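You operate a simulated robot arm through the tools that you are given. There is no shell and no other tool. Be economical: measure what you need, move in short steps, check, and stop when the job is done.

Carry out the task below with a simulated robot arm. There is one attempt and no reset: what you move stays moved.

TASK
Pack the blue card pack and green cup in the tiles box.
Fine: the pack stands in the narrow well, the cup in the wide one; then shut the lid and fasten the clasp; the other pack stays where it is.
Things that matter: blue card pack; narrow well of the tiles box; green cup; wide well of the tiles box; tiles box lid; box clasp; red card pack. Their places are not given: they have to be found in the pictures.

It is judged by the outcome, as a careful person would: the job done as asked, and still so three seconds after it is handed in. It fails if anything else is knocked over, pushed out of place, dropped, spilled or broken.

THE ROBOT
A 7-joint arm with a two-finger parallel gripper, fixed in place. Base frame: the origin is at the foot of the arm, x ahead of it, y to its left, z up; the work surface is at about z = 820. Lengths are in mm, angles in rad, forces in N, time in s.
With the tool pointing down near the work surface it reaches from about 240 to 680 mm from the base axis. Its first joint turns from -1.152 to 1.152 rad. Payload 2.4 kg.
Tool frame: the origin (TCP) lies between the finger pads and is the grasp point; the fingertips stand 30 mm ahead of it; z points along the fingers, y is the line along which they close. The gripper opens to 94 mm. The fingers are 28 mm wide and 10 mm thick; the gripper's body (50 by 96 mm) begins 55 mm behind the TCP.
Orientation is told as [roll, pitch, yaw] about the base's x, y, z axes, in that order, counted from this pose: with the fingers straight down and closing along the base's y, the tool's x points along the base's -x, its y along +y and its z along -z.

THE INTERFACE
- The arm moves only by the tool step_arm. Its argument "steps" is a list of rows, each a list of 7 numbers: the turn, a rotation vector about the tool's x, y, z in degrees, then the shift along the tool's x, y, z in mm, then the opening, from 0 (shut) to 1 (fully open). In form: [[ax, ay, az, x, y, z, claw], ...]. A call has 1 to 10 rows; each row shifts and turns the commanded pose from where the row before left it, along the tool's axes as they then stand. A row lasts 0.2 s, in which the tool goes at most 50 mm and 0.15 rad; a call with a longer step from one row to the next is refused whole, and so is a gripper value outside its range. A pose out of reach is approached as far as the arm can. The call stops where the force on the tool passes 90 N (or 10 N more than at its start, if that is more) or the arm is blocked; 0.2 s more then pass. The fingers move at their own pace (about 153 mm/s each) and stop on an object; they squeeze with about 39 N. The grip force told is the motor's: it shows also when the fingers shut on nothing. Time passes only in rows, and 0.2 s behind the last, so rows that do not move let the fingers close. It gives the time, the measured TCP pose, the force on the tool (base axes), the opening and the grip force at its end, in the units of the frame above (readings bear some noise).
- Cameras (640 x 400 px; columns grow to the right, rows downward): "scene" is fixed at [44, 476.1, 1460.4]; the picture's right is [-0.70, -0.72, 0.00], its down [-0.31, 0.30, -0.90] and it looks along [0.65, -0.63, -0.43] (base axes); focal length 317 px, centre (320, 200). "wrist" rides on the gripper at [-37, 0, -58] in the tool frame; the picture's right is [0.00, -1.00, 0.00], its down [0.97, 0.00, -0.24] and it looks along [0.24, 0.00, 0.97] (tool axes); focal length 218 px, centre (320, 200).
- camera(camera): a new picture of that camera. No time passes.
- point_at(camera, pixels): for up to 12 pixels [column, row] of the newest picture of that camera ("zoom" is the newest enlarged one), the place [x, y, z] in the base frame of the surface seen there, good to about 2 mm. No time passes.
- zoom(camera, box): a new picture of the part [left, top, right, bottom] of that camera's present view, enlarged. No time passes.
- close_job(): hands the job in; it is judged then, once.

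Work in short steps. Measure before you move; look again where a grasp or a placing could have gone wrong, and mend it. You have 80 turns and 54 pictures in all, those below and enlarged ones among them. Open the gripper and draw the arm clear of the work before you hand the job in, unless the task says otherwise; then end with one line.

The tools are called after "Emit:" by a JSON object that holds its "api" and its "payload". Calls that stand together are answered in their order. step_arm: Moves the arm, as the interface text tells. Its arguments: {"type":"object","properties":{"steps":{"type":"array","items":{"type":"array","items":{"type":"number"}}}},"required":["steps"]} The other tools are called the same way: camera (camera) takes a picture; point_at (camera, pixels) gives the place of the surface under pixels of a picture; zoom (camera, box) takes an enlarged picture of a part of a camera's view; close_job () hands the job in.

At the start:

```text
time: 0.0
eef_pos: [455.9, 119.1, 1270.2]
tool_rot: [-0.001, 0.0, 0.0]
wrist_force: [0.7, -0.4, -1.3]
grip_width: 94.0
grasp_force: 0.0
```

scene: 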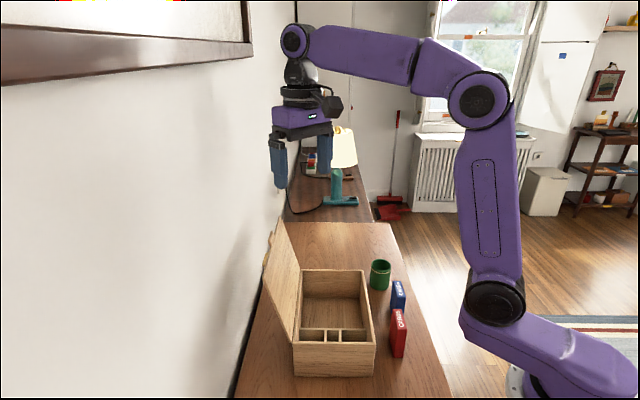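
wrist: 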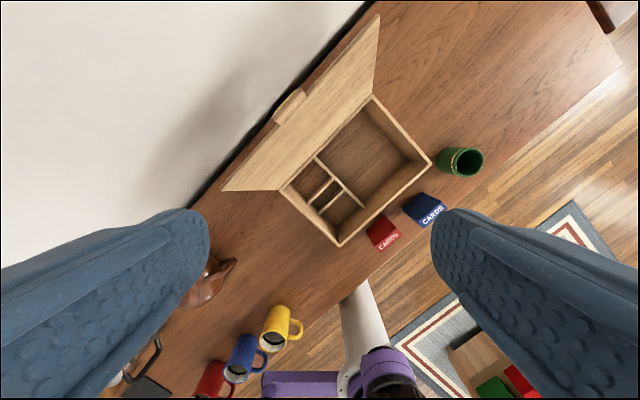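

The box at about (335,320) in the scene, cup at (380,275), packs at (398,295) and (398,333). I zoom in to see the details.

Emit:
{"api": "zoom", "payload": {"camera": "scene", "box": [240, 210, 440, 390]}}

Emit:
{"api": "zoom", "payload": {"camera": "wrist", "box": [210, 0, 500, 260]}}

```text
2.22 times, centred on (340, 300) of scene
```

zoom: 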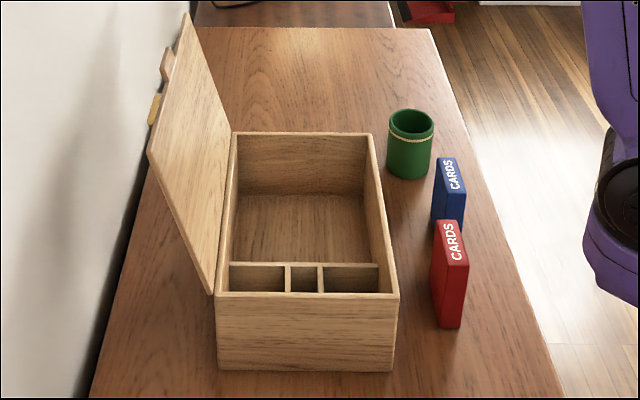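

```text
1.54 times, centred on (355, 130) of wrist
```

zoom: 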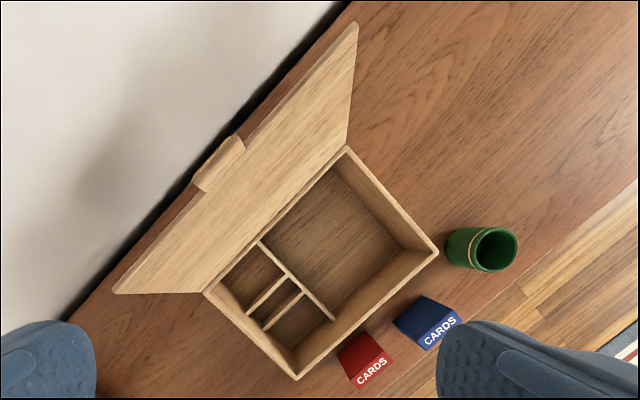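

The wrist view shows the wells well; I measure the box corners and dividers there.

Emit:
{"api": "point_at", "payload": {"camera": "zoom", "pixels": [[347, 149], [435, 250], [297, 376], [206, 292], [262, 243], [333, 318], [250, 312], [284, 278], [267, 327], [302, 292], [252, 275], [345, 220]]}}

Emit:
{"api": "point_at", "payload": {"camera": "zoom", "pixels": [[219, 165], [355, 25], [116, 291], [272, 308], [295, 310], [360, 362], [428, 322], [484, 250], [465, 232], [513, 240], [490, 270], [275, 302]]}}

Emit:
{"api": "zoom", "payload": {"camera": "scene", "box": [350, 250, 430, 370]}}

```text
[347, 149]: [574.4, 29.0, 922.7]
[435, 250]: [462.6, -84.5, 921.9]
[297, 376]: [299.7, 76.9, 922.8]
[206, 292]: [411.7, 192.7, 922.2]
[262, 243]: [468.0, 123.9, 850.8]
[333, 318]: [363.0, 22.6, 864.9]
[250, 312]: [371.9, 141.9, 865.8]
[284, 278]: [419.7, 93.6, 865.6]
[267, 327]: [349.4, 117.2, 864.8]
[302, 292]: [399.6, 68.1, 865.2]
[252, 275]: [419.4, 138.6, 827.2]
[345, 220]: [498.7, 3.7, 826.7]
```

```text
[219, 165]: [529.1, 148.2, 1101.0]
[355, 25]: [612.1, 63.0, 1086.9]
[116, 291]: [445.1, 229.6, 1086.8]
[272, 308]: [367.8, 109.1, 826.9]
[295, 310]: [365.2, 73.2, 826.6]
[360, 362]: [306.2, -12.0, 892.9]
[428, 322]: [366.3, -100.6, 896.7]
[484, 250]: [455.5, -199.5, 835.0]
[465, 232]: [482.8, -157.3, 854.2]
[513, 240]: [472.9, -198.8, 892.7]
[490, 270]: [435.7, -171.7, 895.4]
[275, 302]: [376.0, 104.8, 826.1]
```

```text
3.33 times, centred on (390, 310) of scene
```

zoom: 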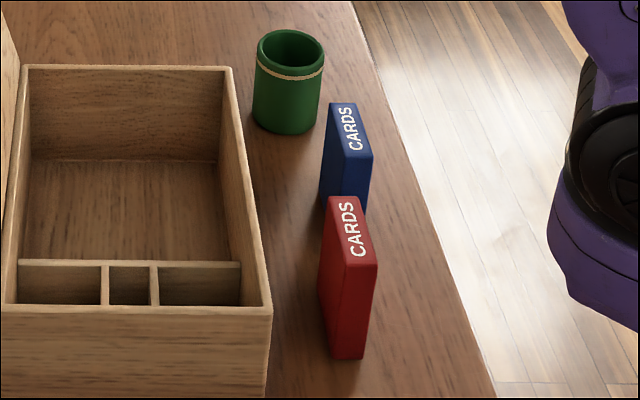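

Narrow well is the middle slot (about 28 wide), centre near (387,102). Now the tops of the packs and the cup rim in this zoom.

Emit:
{"api": "point_at", "payload": {"camera": "zoom", "pixels": [[331, 105], [355, 105], [372, 155], [344, 156], [369, 200], [330, 199], [357, 199], [375, 262], [345, 262], [333, 350], [360, 356]]}}

Emit:
{"api": "point_at", "payload": {"camera": "zoom", "pixels": [[259, 45], [322, 45], [290, 32], [290, 65], [290, 132], [290, 50], [262, 115], [318, 115], [102, 285], [156, 285], [130, 264], [130, 290]]}}

```text
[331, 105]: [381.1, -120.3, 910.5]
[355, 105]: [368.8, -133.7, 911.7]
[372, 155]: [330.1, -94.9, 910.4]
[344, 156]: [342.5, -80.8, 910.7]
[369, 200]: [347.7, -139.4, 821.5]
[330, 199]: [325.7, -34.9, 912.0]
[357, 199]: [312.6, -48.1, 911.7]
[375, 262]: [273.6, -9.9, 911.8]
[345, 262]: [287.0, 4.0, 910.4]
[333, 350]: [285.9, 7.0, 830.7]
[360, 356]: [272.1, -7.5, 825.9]
```

```text
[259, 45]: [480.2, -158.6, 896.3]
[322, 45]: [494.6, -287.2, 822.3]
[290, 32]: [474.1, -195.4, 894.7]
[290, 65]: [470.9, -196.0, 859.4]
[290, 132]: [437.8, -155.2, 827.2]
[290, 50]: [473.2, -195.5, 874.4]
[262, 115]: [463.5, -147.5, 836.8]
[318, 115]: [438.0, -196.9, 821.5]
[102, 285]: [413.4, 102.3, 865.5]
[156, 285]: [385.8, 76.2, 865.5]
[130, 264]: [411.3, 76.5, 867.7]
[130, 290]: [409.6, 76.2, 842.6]
```

Blue pack: centre (355.6,-107.4), top z 911, 18 mm thick along (0.707,0.707), already parallel to the narrow slot. I turn yaw −45° and go above it.

Emit:
{"api": "step_arm", "payload": {"steps": [[0, 0, 7.5, 0, 0, 0, 1], [0, 0, 7.5, 0, 0, 0, 1], [0, 0, 7.5, 0, 0, 0, 1], [0, 0, 7.5, 0, 0, 0, 1], [0, 0, 7.5, 0, 0, 0, 1], [0, 0, 7.5, 0, 0, 0, 1]]}}

Emit:
{"api": "step_arm", "payload": {"steps": [[0, 0, 0, -14.9, -38.5, 0, 1], [0, 0, 0, -14.9, -38.5, 0, 1], [0, 0, 0, -14.9, -38.5, 0, 1], [0, 0, 0, -14.9, -38.5, 0, 1], [0, 0, 0, -14.9, -38.5, 0, 0.8], [0, 0, 0, -14.9, -38.5, 0, 0.8], [0, 0, 0, 0, 0, 45, 0.8], [0, 0, 0, 0, 0, 45, 0.8], [0, 0, 0, 0, 0, 45, 0.8], [0, 0, 0, 0, 0, 45, 0.7]]}}

Emit:
{"api": "camera", "payload": {"camera": "wrist"}}

```text
time: 1.4
eef_pos: [455.8, 118.6, 1270.2]
tool_rot: [-0.001, 0.001, -0.788]
wrist_force: [-0.1, 0.2, 0.7]
grip_width: 93.7
grasp_force: 0.1
```

```text
time: 3.6
eef_pos: [355.9, -109.2, 1087.7]
tool_rot: [0.001, 0.0, -0.786]
wrist_force: [-0.4, 0.7, 0.4]
grip_width: 65.6
grasp_force: 0.1
```

```text
48 pictures are left
```

wrist: 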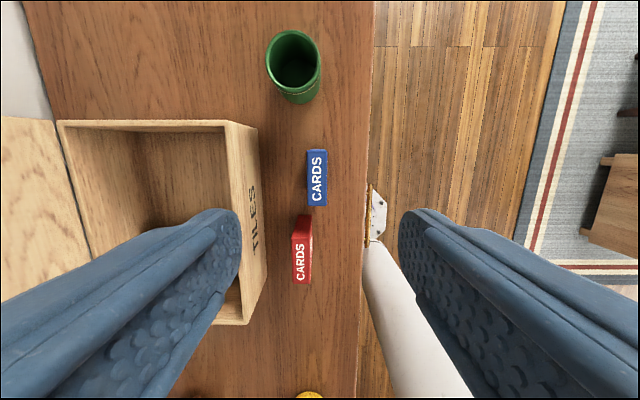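

Emit:
{"api": "point_at", "payload": {"camera": "wrist", "pixels": [[309, 151], [326, 151], [327, 204], [309, 204], [269, 65], [319, 65], [294, 33], [300, 95], [294, 80]]}}

```text
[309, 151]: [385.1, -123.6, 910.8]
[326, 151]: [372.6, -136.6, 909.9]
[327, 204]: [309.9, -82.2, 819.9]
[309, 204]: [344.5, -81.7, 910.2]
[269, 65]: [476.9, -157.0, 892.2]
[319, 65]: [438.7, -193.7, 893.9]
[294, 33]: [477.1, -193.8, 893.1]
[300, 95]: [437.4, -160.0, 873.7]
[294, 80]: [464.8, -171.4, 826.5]
```

Blue pack centre ≈ (357,-108.5); TCP is aligned. Descend to TCP z 895 (tips stay above the dividers later) and close.

Emit:
{"api": "step_arm", "payload": {"steps": [[0, 0, 0, 0, 1.2, 45, 0.6], [0, 0, 0, 0, 0, 45, 0.6], [0, 0, 0, 0, 0, 45, 0.6], [0, 0, 0, 0, 0, 40, 0.6], [0, 0, 0, 0, 0, 17, 0.6], [0, 0, 0, 0, 0, 0, 0.6]]}}

Emit:
{"api": "step_arm", "payload": {"steps": [[0, 0, 0, 0, 0, 0, 0.3], [0, 0, 0, 0, 0, 0, 0], [0, 0, 0, 0, 0, 0, 0], [0, 0, 0, 0, 0, 0, 0]]}}

Emit:
{"api": "camera", "payload": {"camera": "scene"}}

```text
time: 5.0
eef_pos: [356.0, -105.1, 897.3]
tool_rot: [0.0, -0.001, -0.786]
wrist_force: [0.4, 0.5, 0.1]
grip_width: 56.5
grasp_force: 0.1
```

```text
time: 6.0
eef_pos: [356.2, -105.4, 898.9]
tool_rot: [-0.001, -0.001, -0.786]
wrist_force: [0.1, -0.1, 0.2]
grip_width: 25.7
grasp_force: 38.7
```

```text
47 pictures are left
```

scene: 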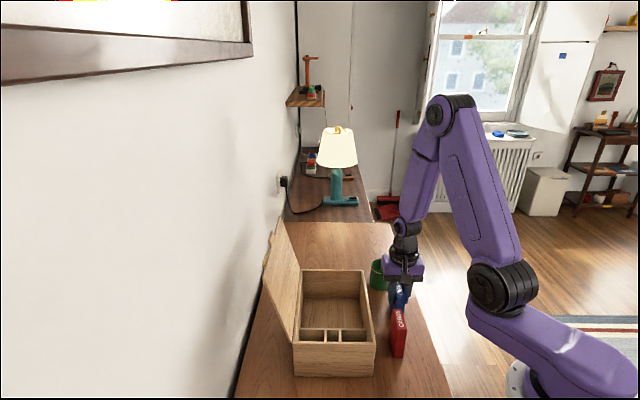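

Grip width is 25.7, more than the ~18 mm I measured; I lift slightly and look at the hold closely.

Emit:
{"api": "step_arm", "payload": {"steps": [[0, 0, 0, 0, 0, -15, 0], [0, 0, 0, 0, 0, -40, 0], [0, 0, 0, 0, 0, -40, 0], [0, 0, 0, 0, 0, -40, 0], [0, 0, 0, 0, 0, -40, 0]]}}

Emit:
{"api": "camera", "payload": {"camera": "wrist"}}

Emit:
{"api": "zoom", "payload": {"camera": "scene", "box": [350, 190, 450, 290]}}

```text
time: 7.2
eef_pos: [356.7, -107.9, 1072.9]
tool_rot: [0.001, 0.0, -0.786]
wrist_force: [-0.2, 0.3, -0.9]
grip_width: 25.7
grasp_force: 38.4
```

```text
46 pictures are left
```

wrist: 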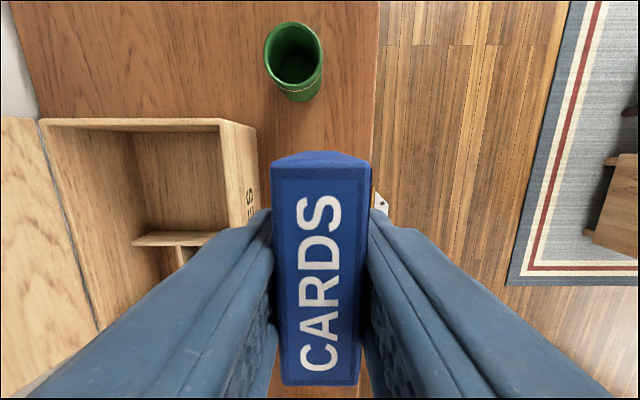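

```text
4.00 times, centred on (400, 240) of scene
```

zoom: 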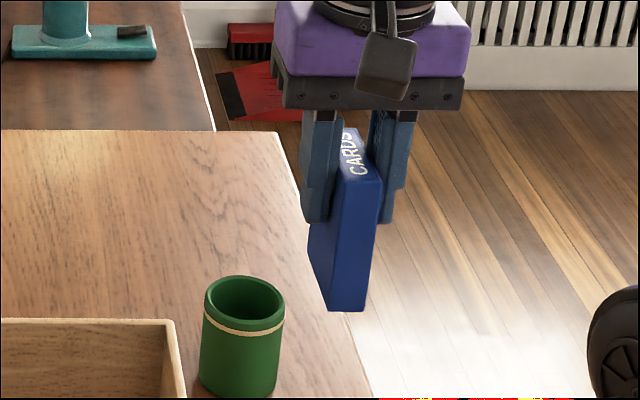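

Held upright and square. I measure the held pack's edges in the wrist view, and the slot from a new zoom of the scene.

Emit:
{"api": "point_at", "payload": {"camera": "wrist", "pixels": [[274, 180], [366, 180], [283, 382], [358, 382], [320, 166], [320, 384], [282, 300], [357, 300], [320, 155]]}}

Emit:
{"api": "zoom", "payload": {"camera": "scene", "box": [285, 310, 385, 380]}}

```text
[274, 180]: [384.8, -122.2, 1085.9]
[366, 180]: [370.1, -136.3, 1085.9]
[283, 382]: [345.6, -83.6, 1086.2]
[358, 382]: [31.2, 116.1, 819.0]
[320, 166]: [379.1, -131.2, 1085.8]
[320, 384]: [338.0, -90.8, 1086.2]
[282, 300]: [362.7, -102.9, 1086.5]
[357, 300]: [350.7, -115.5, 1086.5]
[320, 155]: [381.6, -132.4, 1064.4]
```

```text
5.71 times, centred on (335, 345) of scene
```

zoom: 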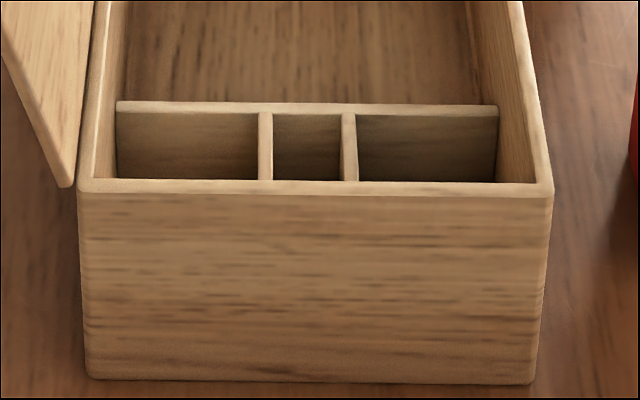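

Emit:
{"api": "point_at", "payload": {"camera": "zoom", "pixels": [[260, 140], [271, 140], [343, 140], [355, 140], [265, 178], [350, 178], [265, 118], [349, 118], [310, 101], [310, 110], [310, 182], [310, 192]]}}

```text
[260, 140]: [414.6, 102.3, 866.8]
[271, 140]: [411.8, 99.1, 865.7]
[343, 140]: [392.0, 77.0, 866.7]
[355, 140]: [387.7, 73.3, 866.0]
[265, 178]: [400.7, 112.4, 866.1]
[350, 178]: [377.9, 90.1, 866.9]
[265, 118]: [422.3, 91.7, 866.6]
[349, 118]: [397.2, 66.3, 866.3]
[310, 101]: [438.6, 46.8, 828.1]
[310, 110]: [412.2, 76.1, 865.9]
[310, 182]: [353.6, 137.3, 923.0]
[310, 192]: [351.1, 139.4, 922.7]
```

Slot: centre line x+y≈490, middle at about (383,107); pack ~20 mm vs slot ~28 mm. Move over it at the present height and check.

Emit:
{"api": "step_arm", "payload": {"steps": [[0, 0, 0, 27.2, 34.1, 0, 0], [0, 0, 0, 27.2, 34.1, 0, 0], [0, 0, 0, 27.2, 34.1, 0, 0], [0, 0, 0, 27.2, 34.1, 0, 0], [0, 0, 0, 27.2, 34.2, 0, 0], [0, 0, 0, 0, 0, 40, 0], [0, 0, 0, 0, 0, 15, 0], [0, 0, 0, 0, 0, 0, 0]]}}

Emit:
{"api": "zoom", "payload": {"camera": "scene", "box": [265, 220, 405, 390]}}

Emit:
{"api": "camera", "payload": {"camera": "wrist"}}

```text
time: 9.0
eef_pos: [382.9, 108.4, 1017.1]
tool_rot: [-0.001, 0.0, -0.788]
wrist_force: [-0.4, -0.7, -1.1]
grip_width: 25.6
grasp_force: 39.1
```

```text
2.35 times, centred on (335, 305) of scene
```

zoom: 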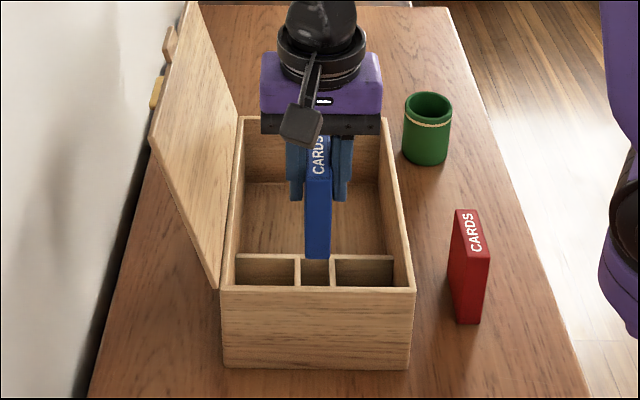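

```text
42 pictures are left
```

wrist: 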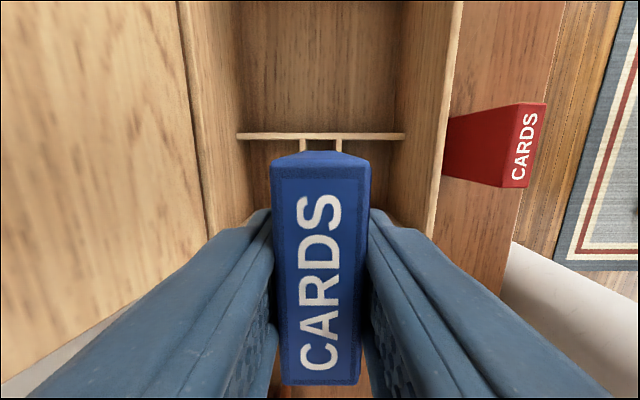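

The pack hangs over the slot; dividers show at (304,146) and (339,146) in the wrist view. Measure both.

Emit:
{"api": "point_at", "payload": {"camera": "wrist", "pixels": [[300, 145], [302, 145], [304, 145], [336, 145], [339, 145], [342, 145], [320, 133], [320, 138], [276, 185], [364, 185], [320, 155]]}}

Emit:
{"api": "zoom", "payload": {"camera": "scene", "box": [305, 300, 365, 350]}}

```text
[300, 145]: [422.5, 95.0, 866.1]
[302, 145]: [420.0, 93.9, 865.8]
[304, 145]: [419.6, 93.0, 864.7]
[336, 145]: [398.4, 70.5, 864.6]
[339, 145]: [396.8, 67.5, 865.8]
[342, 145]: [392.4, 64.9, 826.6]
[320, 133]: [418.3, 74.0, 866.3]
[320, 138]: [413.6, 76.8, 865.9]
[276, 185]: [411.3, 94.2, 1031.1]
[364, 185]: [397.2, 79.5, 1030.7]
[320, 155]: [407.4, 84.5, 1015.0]
```

```text
8.00 times, centred on (335, 325) of scene
```

zoom: 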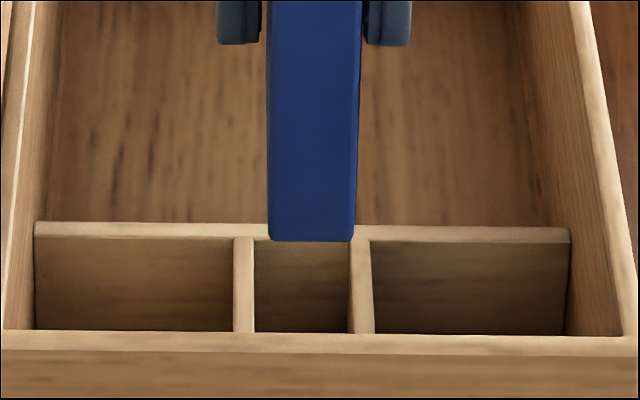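

Pack centre sum 491.1 vs slot 490.7: aligned within 1 mm. Lower it.

Emit:
{"api": "step_arm", "payload": {"steps": [[0, 0, 0, 0, 0, 35, 0], [0, 0, 0, 0, 0, 25, 0], [0, 0, 0, 0, 0, 15, 0], [0, 0, 0, 0, 0, 12, 0], [0, 0, 0, 0, 0, 10, 0], [0, 0, 0, 0, 0, 8, 0], [0, 0, 0, 0, 0, 4, 0], [0, 0, 0, 0, 0, 0, 0]]}}

Emit:
{"api": "zoom", "payload": {"camera": "scene", "box": [285, 270, 385, 360]}}

```text
time: 10.8
eef_pos: [380.3, 110.3, 908.4]
tool_rot: [0.0, 0.0, -0.785]
wrist_force: [0.5, -0.3, -1.2]
grip_width: 25.8
grasp_force: 38.4
```

```text
4.44 times, centred on (335, 315) of scene
```

zoom: 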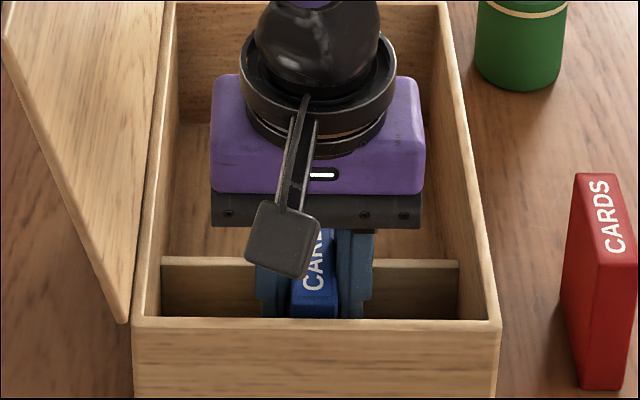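

It entered the slot without force. Lower a few more mm until contact.

Emit:
{"api": "step_arm", "payload": {"steps": [[0, 0, 0, 0, 0, 1.5, 0], [0, 0, 0, 0, 0, 1.5, 0], [0, 0, 0, 0, 0, 0, 0]]}}

Emit:
{"api": "point_at", "payload": {"camera": "zoom", "pixels": [[315, 235], [322, 290]]}}

```text
time: 11.6
eef_pos: [383.1, 109.9, 906.1]
tool_rot: [0.001, -0.001, -0.786]
wrist_force: [0.3, 0.5, -0.7]
grip_width: 25.8
grasp_force: 38.8
```

```text
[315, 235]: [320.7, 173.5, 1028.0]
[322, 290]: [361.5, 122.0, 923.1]
```

Emit:
{"api": "step_arm", "payload": {"steps": [[0, 0, 0, 0, 0, 1.2, 0], [0, 0, 0, 0, 0, 1.2, 0], [0, 0, 0, 0, 0, 0, 0]]}}

Emit:
{"api": "zoom", "payload": {"camera": "scene", "box": [310, 310, 370, 350]}}

Emit:
{"api": "point_at", "payload": {"camera": "zoom", "pixels": [[310, 80], [310, 100]]}}

```text
time: 12.4
eef_pos: [382.3, 109.4, 905.0]
tool_rot: [0.001, -0.001, -0.786]
wrist_force: [0.4, 0.7, -0.3]
grip_width: 25.8
grasp_force: 38.9
```

```text
10.00 times, centred on (340, 330) of scene
```

zoom: 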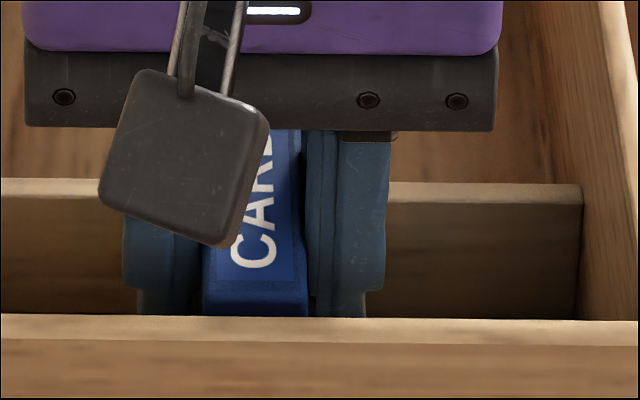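

```text
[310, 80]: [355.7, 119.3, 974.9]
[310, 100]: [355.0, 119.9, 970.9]
```

Emit:
{"api": "point_at", "payload": {"camera": "zoom", "pixels": [[240, 275], [285, 270], [285, 240], [285, 200]]}}

Emit:
{"api": "step_arm", "payload": {"steps": [[0, 0, 0, 0, 0, 1, 0], [0, 0, 0, 0, 0, 1, 0], [0, 0, 0, 0, 0, 0, 0]]}}

```text
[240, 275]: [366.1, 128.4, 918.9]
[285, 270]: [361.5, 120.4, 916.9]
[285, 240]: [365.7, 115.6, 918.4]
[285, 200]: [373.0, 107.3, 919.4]
```

```text
time: 13.2
eef_pos: [382.3, 110.7, 902.4]
tool_rot: [0.003, -0.001, -0.785]
wrist_force: [-2.1, -0.9, 35.4]
grip_width: 25.8
grasp_force: 38.7
```

Contact (35 N) – it is on the floor. Back off 1 mm, open and rise.

Emit:
{"api": "step_arm", "payload": {"steps": [[0, 0, 0, 0, 0, -1, 0], [0, 0, 0, 0, 0, 0, 0.35], [0, 0, 0, 0, 0, 0, 0.5], [0, 0, 0, 0, 0, -20, 0.5], [0, 0, 0, 0, 0, -40, 0.5], [0, 0, 0, 0, 0, -40, 0.5], [0, 0, 0, 0, 0, -40, 0.7], [0, 0, 0, 0, 0, -40, 0.9]]}}

Emit:
{"api": "camera", "payload": {"camera": "wrist"}}

```text
time: 15.0
eef_pos: [382.1, 111.0, 1083.4]
tool_rot: [0.001, 0.001, -0.785]
wrist_force: [0.4, 0.1, 0.3]
grip_width: 84.4
grasp_force: 0.1
```

```text
38 pictures are left
```

wrist: 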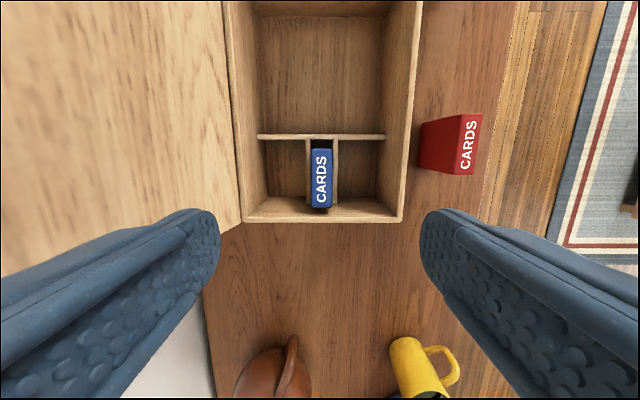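

Pack stands in the slot. Now go over the cup at (458,-175).

Emit:
{"api": "step_arm", "payload": {"steps": [[0, 0, 0, -36.6, -21.3, 0, 0.9], [0, 0, 0, -36.6, -21.3, 0, 0.9], [0, 0, 0, -36.6, -21.3, 0, 0.9], [0, 0, 0, -36.6, -21.3, 0, 0.9], [0, 0, 0, -36.6, -21.3, 0, 0.9], [0, 0, 0, -36.6, -21.3, 0, 0.9], [0, 0, 0, -36.5, -21.3, 0, 0.9], [0, 0, 0, 0, 0, 0, 0.9]]}}

Emit:
{"api": "camera", "payload": {"camera": "wrist"}}

```text
time: 16.8
eef_pos: [457.6, -174.8, 1085.5]
tool_rot: [0.001, -0.001, -0.785]
wrist_force: [0.3, 0.0, -0.3]
grip_width: 84.4
grasp_force: 0.0
```

```text
37 pictures are left
```

wrist: 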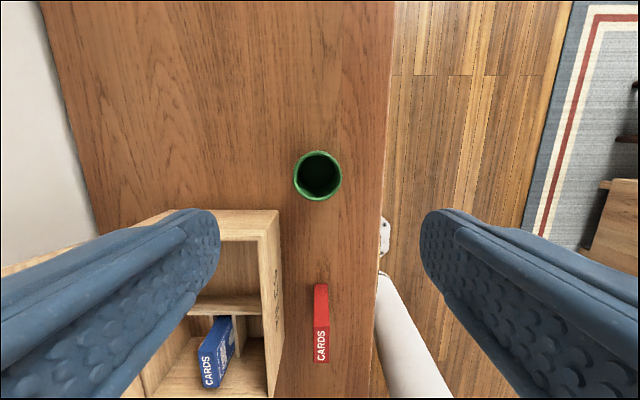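

Emit:
{"api": "point_at", "payload": {"camera": "wrist", "pixels": [[296, 175], [340, 175], [318, 152], [318, 199]]}}

Emit:
{"api": "step_arm", "payload": {"steps": [[0, 0, 0, 0, 0, 45, 0.9], [0, 0, 0, 0, 0, 45, 0.9], [0, 0, 0, 0, 0, 45, 0.9], [0, 0, 0, 0, 0, 10, 0.9], [0, 0, 0, 0, 0, 0, 0.9]]}}

```text
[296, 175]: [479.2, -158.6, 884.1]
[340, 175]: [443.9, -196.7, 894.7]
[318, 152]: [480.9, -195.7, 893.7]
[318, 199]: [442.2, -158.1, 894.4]
```

```text
time: 18.0
eef_pos: [456.5, -177.0, 937.9]
tool_rot: [0.0, 0.002, -0.786]
wrist_force: [0.0, 0.5, 0.8]
grip_width: 84.6
grasp_force: 0.1
```

Cup centre ≈ (461,-177); shift by (-3.5,+0.8) in tool, descend to z≈873, and close.

Emit:
{"api": "step_arm", "payload": {"steps": [[0, 0, 0, -3.5, 0.8, 25, 0.9], [0, 0, 0, 0, 0, 25, 0.9], [0, 0, 0, 0, 0, 15, 0.9], [0, 0, 0, 0, 0, 0, 0.9], [0, 0, 0, 0, 0, 0, 0.5], [0, 0, 0, 0, 0, 0, 0.3], [0, 0, 0, 0, 0, 0, 0.3], [0, 0, 0, 0, 0, 0, 0.3]]}}

Emit:
{"api": "camera", "payload": {"camera": "wrist"}}

```text
time: 19.8
eef_pos: [457.8, -177.9, 875.1]
tool_rot: [0.0, -0.001, -0.785]
wrist_force: [0.8, 0.0, 0.5]
grip_width: 57.3
grasp_force: 39.4
```

```text
36 pictures are left
```

wrist: 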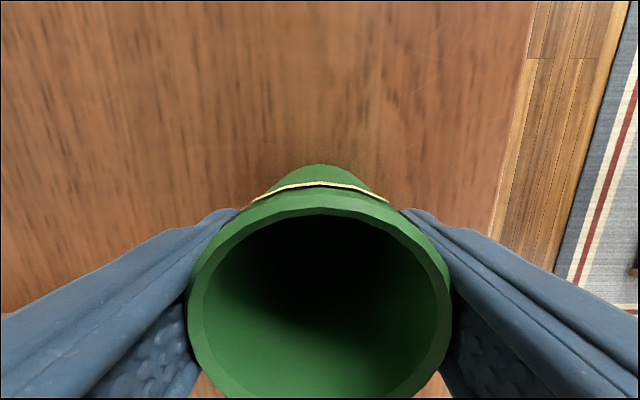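

Cup held (57 mm). Lift, move above the middle of the wide well (s≈346.8, t≈-311 → about (465,25)).

Emit:
{"api": "step_arm", "payload": {"steps": [[0, 0, 0, 0, 0, -15, 0.3], [0, 0, 0, 0, 0, -45, 0.3], [0, 0, 0, 0, 0, -45, 0.3], [0, 0, 0, 0, 0, -45, 0.3], [0, 0, 0, 27.7, 29.6, 0, 0.3], [0, 0, 0, 27.7, 29.6, 0, 0.3], [0, 0, 0, 27.7, 29.6, 0, 0.3], [0, 0, 0, 27.7, 29.6, 0, 0.3], [0, 0, 0, 27.7, 29.6, 0, 0.3], [0, 0, 0, 0, 0, 0, 0.3]]}}

Emit:
{"api": "zoom", "payload": {"camera": "scene", "box": [250, 190, 430, 390]}}

```text
time: 22.0
eef_pos: [465.3, 21.5, 1023.2]
tool_rot: [-0.002, -0.001, -0.786]
wrist_force: [0.5, 0.4, 0.4]
grip_width: 57.1
grasp_force: 38.6
```

```text
2.00 times, centred on (340, 290) of scene
```

zoom: 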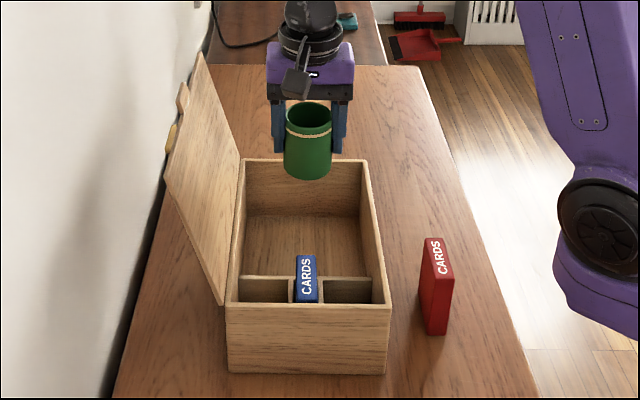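

Aligned over the wide well. Lower to about z 886, then creep.

Emit:
{"api": "step_arm", "payload": {"steps": [[0, 0, 0, 2, 2, 40, 0.3], [0, 0, 0, 0, 0, 40, 0.3], [0, 0, 0, 0, 0, 30, 0.3], [0, 0, 0, 0, 0, 15, 0.3], [0, 0, 0, 0, 0, 10, 0.3], [0, 0, 0, 0, 0, 2, 0.3], [0, 0, 0, 0, 0, 0, 0.3]]}}

Emit:
{"api": "step_arm", "payload": {"steps": [[0, 0, 0, 0, 0, 1.2, 0.3], [0, 0, 0, 0, 0, 1.2, 0.3], [0, 0, 0, 0, 0, 0, 0.3]]}}

```text
time: 23.6
eef_pos: [466.8, 27.5, 887.0]
tool_rot: [-0.001, 0.001, -0.786]
wrist_force: [0.2, -0.1, -0.8]
grip_width: 57.4
grasp_force: 38.9
```

```text
time: 24.4
eef_pos: [466.9, 26.6, 884.1]
tool_rot: [-0.001, 0.0, -0.785]
wrist_force: [-0.3, 0.7, -0.1]
grip_width: 57.3
grasp_force: 39.3
```

Emit:
{"api": "step_arm", "payload": {"steps": [[0, 0, 0, 0, 0, 1, 0.3], [0, 0, 0, 0, 0, 1, 0.3], [0, 0, 0, 0, 0, 0, 0.3]]}}

```text
time: 25.2
eef_pos: [466.7, 26.4, 882.0]
tool_rot: [-0.001, 0.0, -0.785]
wrist_force: [0.7, -0.7, -0.4]
grip_width: 57.2
grasp_force: 39.3
```

Emit:
{"api": "step_arm", "payload": {"steps": [[0, 0, 0, 0, 0, 1, 0.3], [0, 0, 0, 0, 0, 1, 0.3], [0, 0, 0, 0, 0, 0, 0.3]]}}

```text
time: 26.0
eef_pos: [465.7, 26.9, 879.3]
tool_rot: [0.001, 0.001, -0.785]
wrist_force: [-1.3, 1.3, 3.8]
grip_width: 57.1
grasp_force: 38.9
```

Light contact (3.8 N): the cup is on the floor. Open and rise.

Emit:
{"api": "step_arm", "payload": {"steps": [[0, 0, 0, 0, 0, 0, 0.7], [0, 0, 0, 0, 0, 0, 0.85], [0, 0, 0, 0, 0, -15, 0.85], [0, 0, 0, 0, 0, -40, 0.85], [0, 0, 0, 0, 0, -45, 0.85], [0, 0, 0, 0, 0, -45, 0.5], [0, 0, 0, 0, 0, -45, 0.3], [0, 0, 0, 0, 0, -45, 0.3]]}}

Emit:
{"api": "camera", "payload": {"camera": "wrist"}}

Emit:
{"api": "zoom", "payload": {"camera": "scene", "box": [240, 190, 400, 390]}}

```text
time: 27.8
eef_pos: [466.8, 26.5, 1114.6]
tool_rot: [0.0, -0.001, -0.786]
wrist_force: [0.4, -0.7, -0.4]
grip_width: 28.2
grasp_force: 0.1
```

```text
34 pictures are left
```

wrist: 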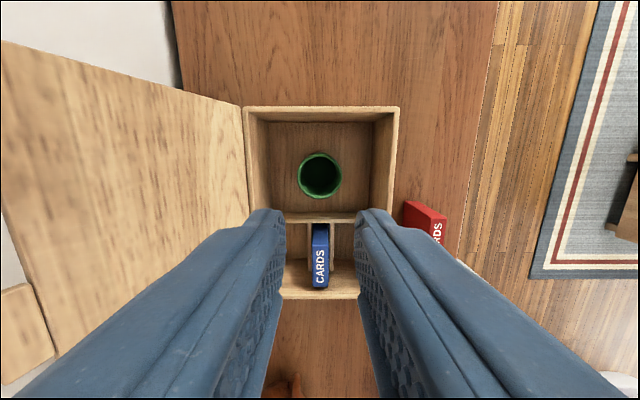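

```text
2.00 times, centred on (320, 290) of scene
```

zoom: 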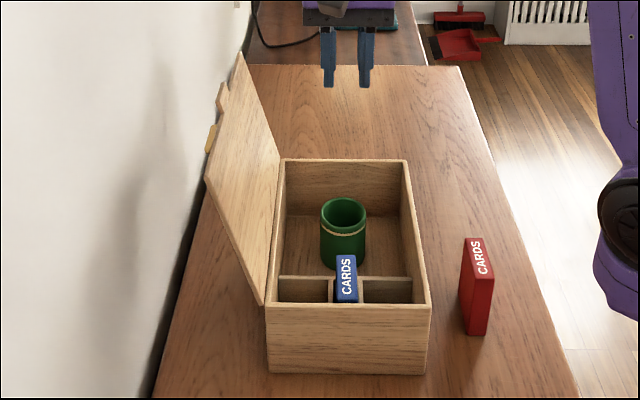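

Both packed. Now study the lid's free edge, clasp and the wall distance.

Emit:
{"api": "zoom", "payload": {"camera": "scene", "box": [245, 210, 305, 300]}}

Emit:
{"api": "point_at", "payload": {"camera": "zoom", "pixels": [[270, 60], [240, 150], [222, 140], [225, 165], [206, 175], [222, 235], [200, 255], [130, 200], [60, 200], [193, 225], [290, 30], [240, 210]]}}

```text
4.44 times, centred on (275, 255) of scene
```

zoom: 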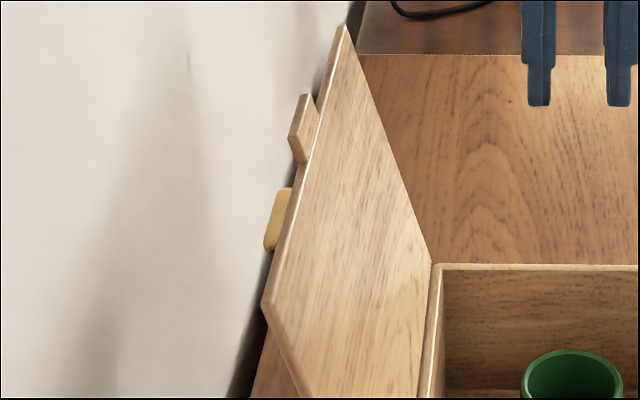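

```text
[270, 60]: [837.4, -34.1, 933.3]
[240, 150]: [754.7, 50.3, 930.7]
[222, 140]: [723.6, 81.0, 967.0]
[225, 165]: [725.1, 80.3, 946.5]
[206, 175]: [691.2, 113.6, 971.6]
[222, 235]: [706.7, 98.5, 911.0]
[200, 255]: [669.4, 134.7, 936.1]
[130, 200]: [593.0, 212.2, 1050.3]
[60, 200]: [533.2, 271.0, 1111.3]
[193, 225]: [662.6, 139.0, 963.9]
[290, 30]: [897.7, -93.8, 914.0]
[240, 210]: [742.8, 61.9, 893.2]
```

Emit:
{"api": "point_at", "payload": {"camera": "zoom", "pixels": [[304, 110], [300, 155], [318, 125], [280, 195], [270, 245], [288, 195], [278, 225], [341, 30], [268, 300], [310, 150], [295, 200], [265, 303]]}}

Emit:
{"api": "zoom", "payload": {"camera": "wrist", "box": [0, 0, 400, 250]}}

```text
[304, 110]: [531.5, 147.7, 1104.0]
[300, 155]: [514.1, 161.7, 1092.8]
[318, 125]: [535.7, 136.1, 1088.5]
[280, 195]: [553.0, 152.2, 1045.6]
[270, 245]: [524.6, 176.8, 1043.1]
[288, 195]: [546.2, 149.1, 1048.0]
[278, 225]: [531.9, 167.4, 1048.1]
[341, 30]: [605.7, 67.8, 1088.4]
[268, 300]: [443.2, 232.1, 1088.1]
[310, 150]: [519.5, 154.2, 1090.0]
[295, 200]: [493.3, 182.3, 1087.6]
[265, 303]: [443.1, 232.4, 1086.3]
```

```text
1.60 times, centred on (200, 125) of wrist
```

zoom: 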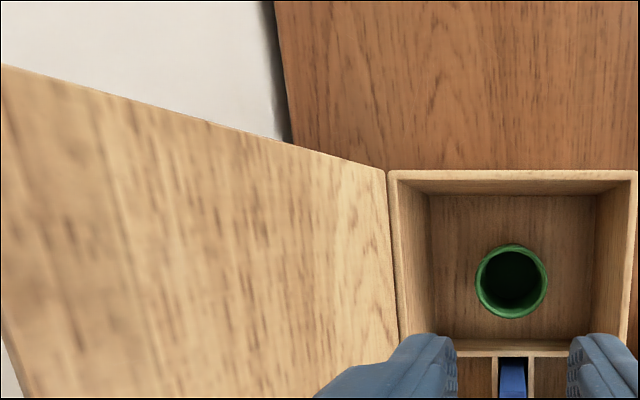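

Lid free edge at s≈477–487, z≈1088 (leaning back), wall at s≈568; brass clasp on the lid's outer face near t −283…−246. I'll straddle the lid edge at t≈−200 with a half-open gripper, so the rear finger pushes and the front one catches. First rise and go above it.

Emit:
{"api": "step_arm", "payload": {"steps": [[0, 0, 0, 0, 0, -40, 0.5], [0, 0, 0, 0, 0, -35, 0.5], [0, 0, 0, 28, 32.5, 0, 0.5], [0, 0, 0, 28, 32.5, 0, 0.5], [0, 0, 0, 28, 32.5, 0, 0.5], [0, 0, 0, 27.3, 32.7, 0, 0.5], [0, 0, 0, 0, 0, 0, 0.5]]}}

Emit:
{"api": "camera", "payload": {"camera": "scene"}}

Emit:
{"api": "camera", "payload": {"camera": "wrist"}}

```text
time: 29.4
eef_pos: [479.4, 201.1, 1190.2]
tool_rot: [0.0, -0.001, -0.786]
wrist_force: [0.9, -0.3, 0.2]
grip_width: 46.8
grasp_force: 0.0
```

```text
30 pictures are left
```

scene: 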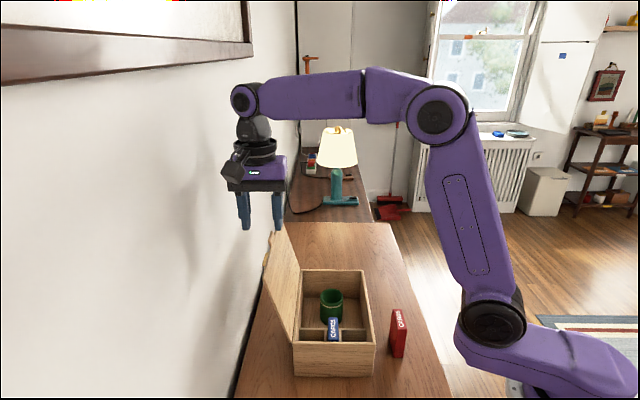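

```text
29 pictures are left
```

wrist: 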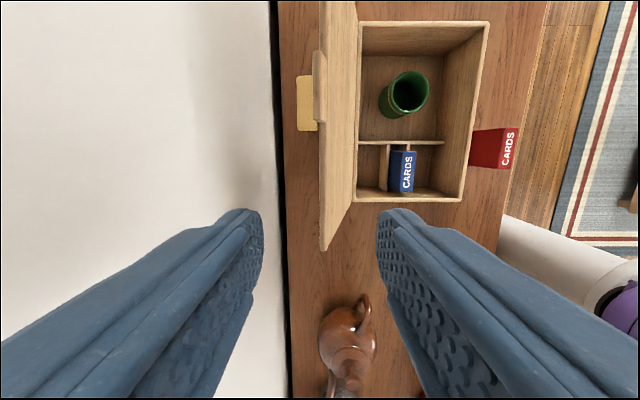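

Emit:
{"api": "zoom", "payload": {"camera": "wrist", "box": [270, 0, 410, 260]}}

Emit:
{"api": "point_at", "payload": {"camera": "wrist", "pixels": [[323, 240], [323, 160], [329, 150], [318, 53], [318, 118], [317, 85], [324, 85], [305, 77], [305, 129], [299, 100], [312, 100], [350, 350]]}}

```text
1.54 times, centred on (340, 130) of wrist
```

zoom: 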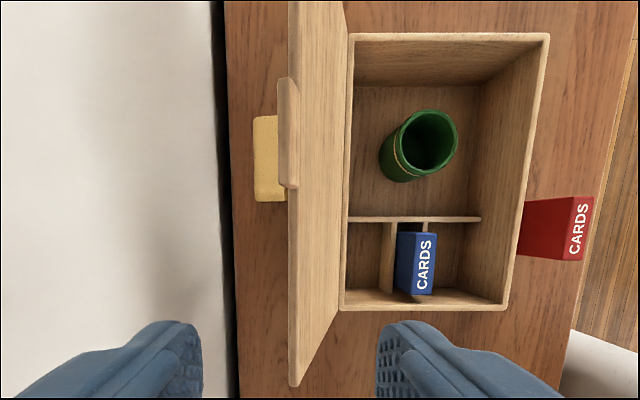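

```text
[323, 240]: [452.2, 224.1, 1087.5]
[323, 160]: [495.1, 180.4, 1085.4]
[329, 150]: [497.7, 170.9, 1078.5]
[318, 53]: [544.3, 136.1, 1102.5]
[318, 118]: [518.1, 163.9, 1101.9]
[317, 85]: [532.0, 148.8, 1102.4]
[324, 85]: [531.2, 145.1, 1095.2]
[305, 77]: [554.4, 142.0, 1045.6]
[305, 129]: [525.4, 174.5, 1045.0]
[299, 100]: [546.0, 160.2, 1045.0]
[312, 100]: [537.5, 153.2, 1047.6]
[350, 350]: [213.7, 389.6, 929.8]
```

Edge at s≈478; the TCP (s=481) straddles it. Descend 100 mm to TCP z≈1090 with force watch.

Emit:
{"api": "step_arm", "payload": {"steps": [[0, 0, 0, 0, 0, 40, 0.5], [0, 0, 0, 0, 0, 30, 0.5], [0, 0, 0, 0, 0, 20, 0.5], [0, 0, 0, 0, 0, 10, 0.5], [0, 0, 0, 0, 0, 0, 0.5]]}}

Emit:
{"api": "zoom", "payload": {"camera": "scene", "box": [220, 160, 360, 340]}}

```text
time: 30.6
eef_pos: [477.8, 198.4, 1089.5]
tool_rot: [0.001, 0.001, -0.785]
wrist_force: [-0.6, 0.4, -0.8]
grip_width: 47.0
grasp_force: 0.1
```

```text
2.22 times, centred on (290, 250) of scene
```

zoom: 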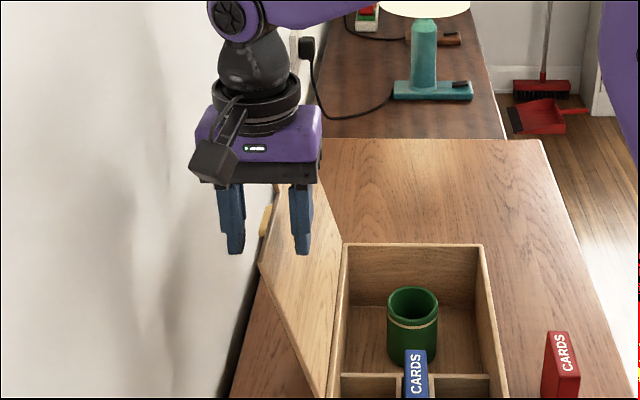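

Straddling the lid edge. Pull forward slowly in −v.

Emit:
{"api": "step_arm", "payload": {"steps": [[0, 0, 0, 0, -12, 0, 0.5], [0, 0, 0, 0, -12, 0, 0.5], [0, 0, 0, 0, -12, 0, 0.5], [0, 0, 0, 0, -12, 0, 0.5], [0, 0, 0, 0, -10, 0, 0.5], [0, 0, 0, 0, 0, 0, 0.5]]}}

Emit:
{"api": "zoom", "payload": {"camera": "scene", "box": [220, 160, 400, 380]}}

```text
time: 32.0
eef_pos: [440.7, 160.4, 1095.4]
tool_rot: [0.018, -0.008, -0.784]
wrist_force: [-6.1, 16.1, 59.2]
grip_width: 51.9
grasp_force: 4.2
```

```text
1.82 times, centred on (310, 270) of scene
```

zoom: 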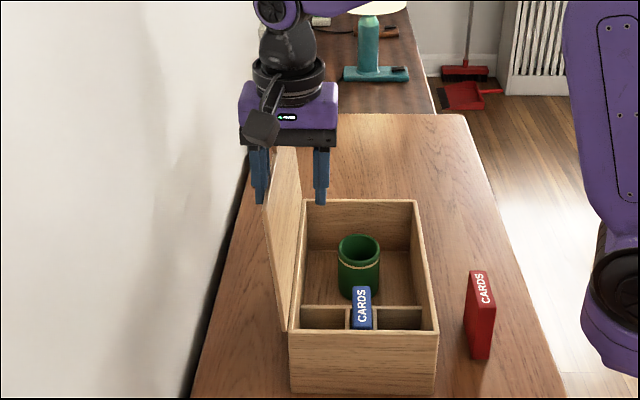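

The lid follows (now almost upright); the edge drags the finger upward (59 N). I raise the tool 8 mm to relieve it.

Emit:
{"api": "step_arm", "payload": {"steps": [[0, 0, 0, 0, 0, -4, 0.5], [0, 0, 0, 0, 0, -4, 0.5], [0, 0, 0, 0, 0, 0, 0.5]]}}

```text
time: 32.8
eef_pos: [438.0, 155.7, 1096.9]
tool_rot: [-0.005, 0.001, -0.786]
wrist_force: [1.2, -0.2, 0.6]
grip_width: 46.9
grasp_force: 0.1
```

Emit:
{"api": "step_arm", "payload": {"steps": [[0, 0, 0, 0, -8, 0, 0.5], [0, 0, 0, 0, -8, 0, 0.5], [0, 0, 0, 0, 0, 0, 0.5]]}}

Emit:
{"api": "zoom", "payload": {"camera": "scene", "box": [220, 160, 400, 380]}}

```text
time: 33.6
eef_pos: [427.3, 144.4, 1096.7]
tool_rot: [0.001, 0.002, -0.786]
wrist_force: [-0.7, -0.4, 0.1]
grip_width: 47.1
grasp_force: 0.1
```

```text
1.82 times, centred on (310, 270) of scene
```

zoom: 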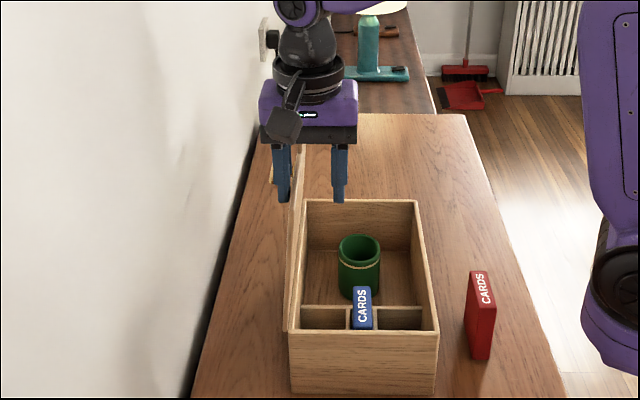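

No force, lid near vertical. Now swing hand and lid together about the hinge (rigid rotation, 7° a row), four rows.

Emit:
{"api": "step_arm", "payload": {"steps": [[-7, 0, 0, 0, -21.2, 4.1, 0.5], [-7, 0, 0, 0, -21.2, 4.1, 0.5], [-7, 0, 0, 0, -21.2, 4.1, 0.5], [0, 0, 0, 0, 0, 0, 0.5]]}}

Emit:
{"api": "zoom", "payload": {"camera": "scene", "box": [220, 160, 400, 380]}}

```text
time: 34.6
eef_pos: [385.1, 101.0, 1078.1]
tool_rot: [0.368, -0.004, -0.787]
wrist_force: [-0.3, 0.2, -0.5]
grip_width: 47.2
grasp_force: 0.1
```

```text
1.82 times, centred on (310, 270) of scene
```

zoom: 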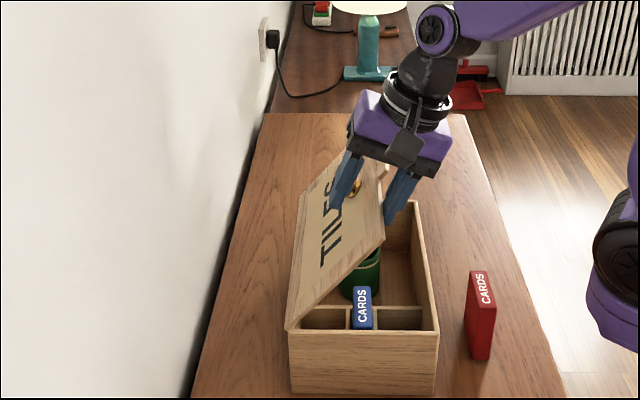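

The lid leans on the front finger and follows. Continue the swing.

Emit:
{"api": "step_arm", "payload": {"steps": [[-7, 0, 0, 0, -21.2, 4.1, 0.5], [-7, 0, 0, 0, -21.2, 4.1, 0.5], [-7, 0, 0, 0, -21.2, 4.1, 0.5], [0, 0, 0, 0, 0, 0, 0.5]]}}

Emit:
{"api": "zoom", "payload": {"camera": "scene", "box": [220, 160, 420, 380]}}

```text
time: 35.6
eef_pos: [374.6, 72.0, 1054.5]
tool_rot: [0.643, 0.007, -0.773]
wrist_force: [-0.2, -0.9, 0.0]
grip_width: 47.4
grasp_force: 0.6
out of reach, approached as far as the arm can: row 2, 3
```

```text
1.82 times, centred on (320, 270) of scene
```

zoom: 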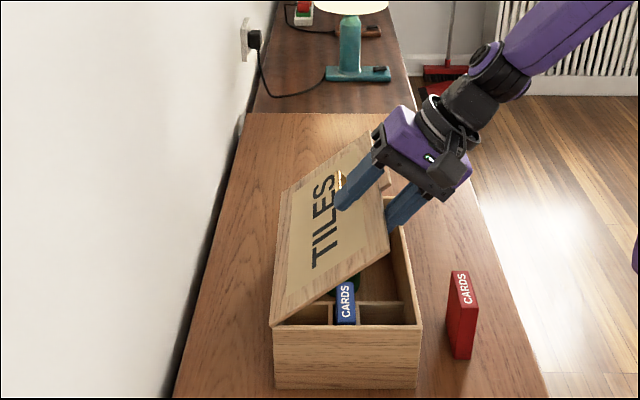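

Reach limits further tilt. Measure the lid's present angle.

Emit:
{"api": "point_at", "payload": {"camera": "zoom", "pixels": [[386, 258], [277, 322], [386, 235], [340, 178], [345, 200], [410, 195], [395, 222], [412, 188], [380, 190]]}}

Emit:
{"api": "camera", "payload": {"camera": "wrist"}}

```text
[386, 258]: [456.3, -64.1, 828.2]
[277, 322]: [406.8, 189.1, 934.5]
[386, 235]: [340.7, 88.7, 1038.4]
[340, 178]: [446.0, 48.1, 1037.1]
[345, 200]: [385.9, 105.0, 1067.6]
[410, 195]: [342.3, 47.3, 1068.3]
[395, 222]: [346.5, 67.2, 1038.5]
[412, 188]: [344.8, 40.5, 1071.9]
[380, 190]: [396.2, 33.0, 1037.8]
```

```text
22 pictures are left
```

wrist: 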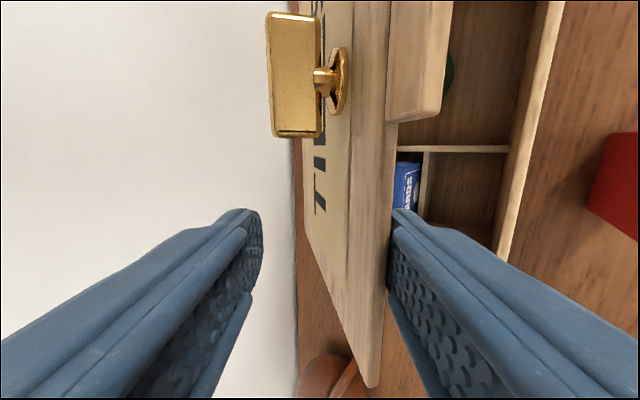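

Lid at about 42° resting on the front finger. I reduce the tilt a little to get back inside reach and read the pose.

Emit:
{"api": "step_arm", "payload": {"steps": [[7, 0, 0, 0, 0, 0, 0.5], [0, 0, 0, 0, 0, 0, 0.5]]}}

```text
time: 36.2
eef_pos: [375.5, 73.1, 1054.4]
tool_rot: [0.544, 0.006, -0.776]
wrist_force: [-0.5, -1.4, -0.1]
grip_width: 47.3
grasp_force: 0.0
```

Emit:
{"api": "step_arm", "payload": {"steps": [[2, 0, 0, 3, -13, 5, 0.5], [2, 0, 0, 3, -13, 5, 0.5], [2, 0, 0, 4, -13, 5, 0.5], [0, 0, 0, 0, 0, 0, 0.5]]}}

Emit:
{"api": "zoom", "payload": {"camera": "scene", "box": [240, 180, 420, 380]}}

```text
time: 37.2
eef_pos: [350.5, 60.6, 1022.7]
tool_rot: [0.441, 0.003, -0.778]
wrist_force: [-0.4, -0.9, -0.9]
grip_width: 47.4
grasp_force: 0.3
```

```text
2.00 times, centred on (330, 280) of scene
```

zoom: 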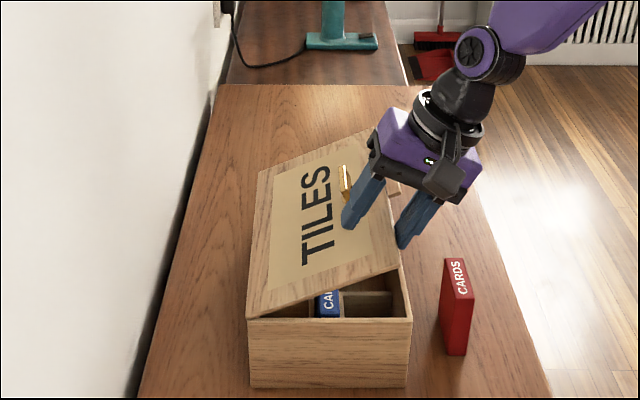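

Lid at ~25°, following. Lower further to about 10°.

Emit:
{"api": "step_arm", "payload": {"steps": [[0, 0, 0, 0, -9.7, 10.9, 0.5], [0, 0, 0, 0, -9.7, 10.9, 0.5], [0, 0, 0, 0, -9.7, 10.9, 0.5], [0, 0, 0, 0, 0, 0, 0.5]]}}

Emit:
{"api": "zoom", "payload": {"camera": "scene", "box": [260, 220, 400, 380]}}

```text
time: 38.2
eef_pos: [341.8, 52.7, 980.6]
tool_rot: [0.439, 0.002, -0.778]
wrist_force: [-1.1, -2.2, -0.9]
grip_width: 48.4
grasp_force: 1.6
```

```text
2.50 times, centred on (330, 300) of scene
```

zoom: 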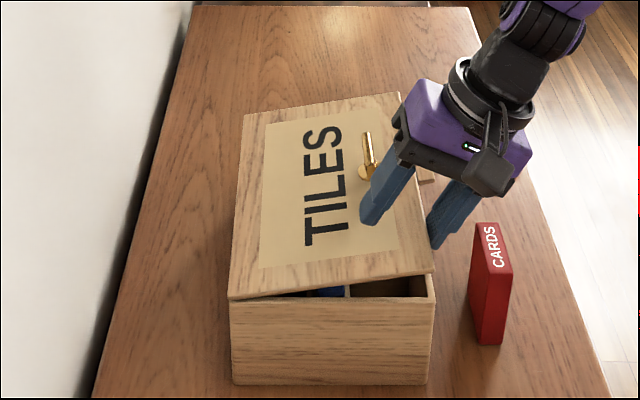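

Nearly shut. Slide the front finger out by retreating horizontally in −v.

Emit:
{"api": "step_arm", "payload": {"steps": [[0, 0, 0, 0, -9, -3.5, 0.5], [0, 0, 0, 0, -9, -4, 0.5], [0, 0, 0, 0, -9, -4.2, 0.5], [0, 0, 0, 0, 0, 0, 0.5]]}}

Emit:
{"api": "zoom", "payload": {"camera": "scene", "box": [260, 220, 400, 380]}}

```text
time: 39.2
eef_pos: [320.8, 29.8, 979.9]
tool_rot: [0.441, 0.004, -0.776]
wrist_force: [0.6, -0.3, -0.9]
grip_width: 46.8
grasp_force: 0.0
```

```text
2.50 times, centred on (330, 300) of scene
```

zoom: 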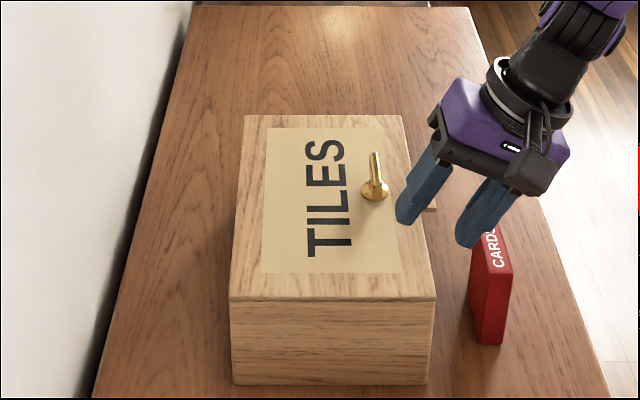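

Lid is shut. Rise straight up, level the hand; then examine the clasp.

Emit:
{"api": "step_arm", "payload": {"steps": [[0, 0, 0, 0, 16.8, -36, 0.5], [0, 0, 0, 0, 16.8, -36, 0.5], [0, 0, 0, 0, 16.8, -36, 0.5], [8.4, 0, 0, 0, 0, 0, 0.5], [8.4, 0, 0, 0, 0, 0, 0.5], [8.4, 0, 0, 0, 0, 0, 0.5], [0, 0, 0, 0, 0, 0, 0.5]]}}

Emit:
{"api": "camera", "payload": {"camera": "wrist"}}

Emit:
{"api": "zoom", "payload": {"camera": "scene", "box": [315, 250, 375, 310]}}

```text
time: 40.8
eef_pos: [319.5, 29.2, 1098.8]
tool_rot: [-0.001, 0.002, -0.776]
wrist_force: [0.8, -0.8, 0.1]
grip_width: 47.0
grasp_force: 0.1
```

```text
18 pictures are left
```

wrist: 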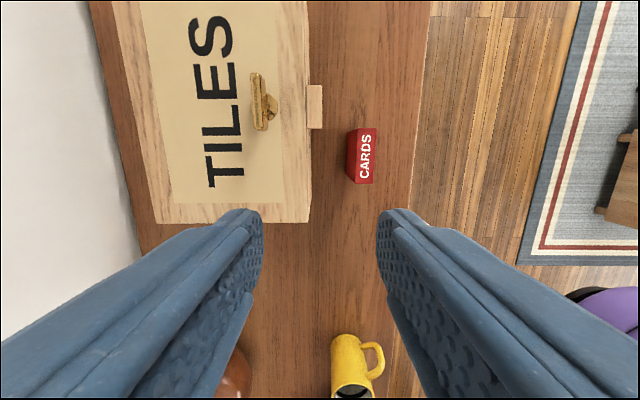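

```text
6.67 times, centred on (345, 280) of scene
```

zoom: 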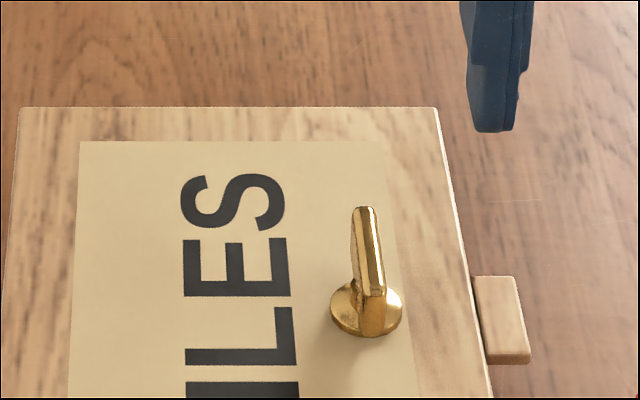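

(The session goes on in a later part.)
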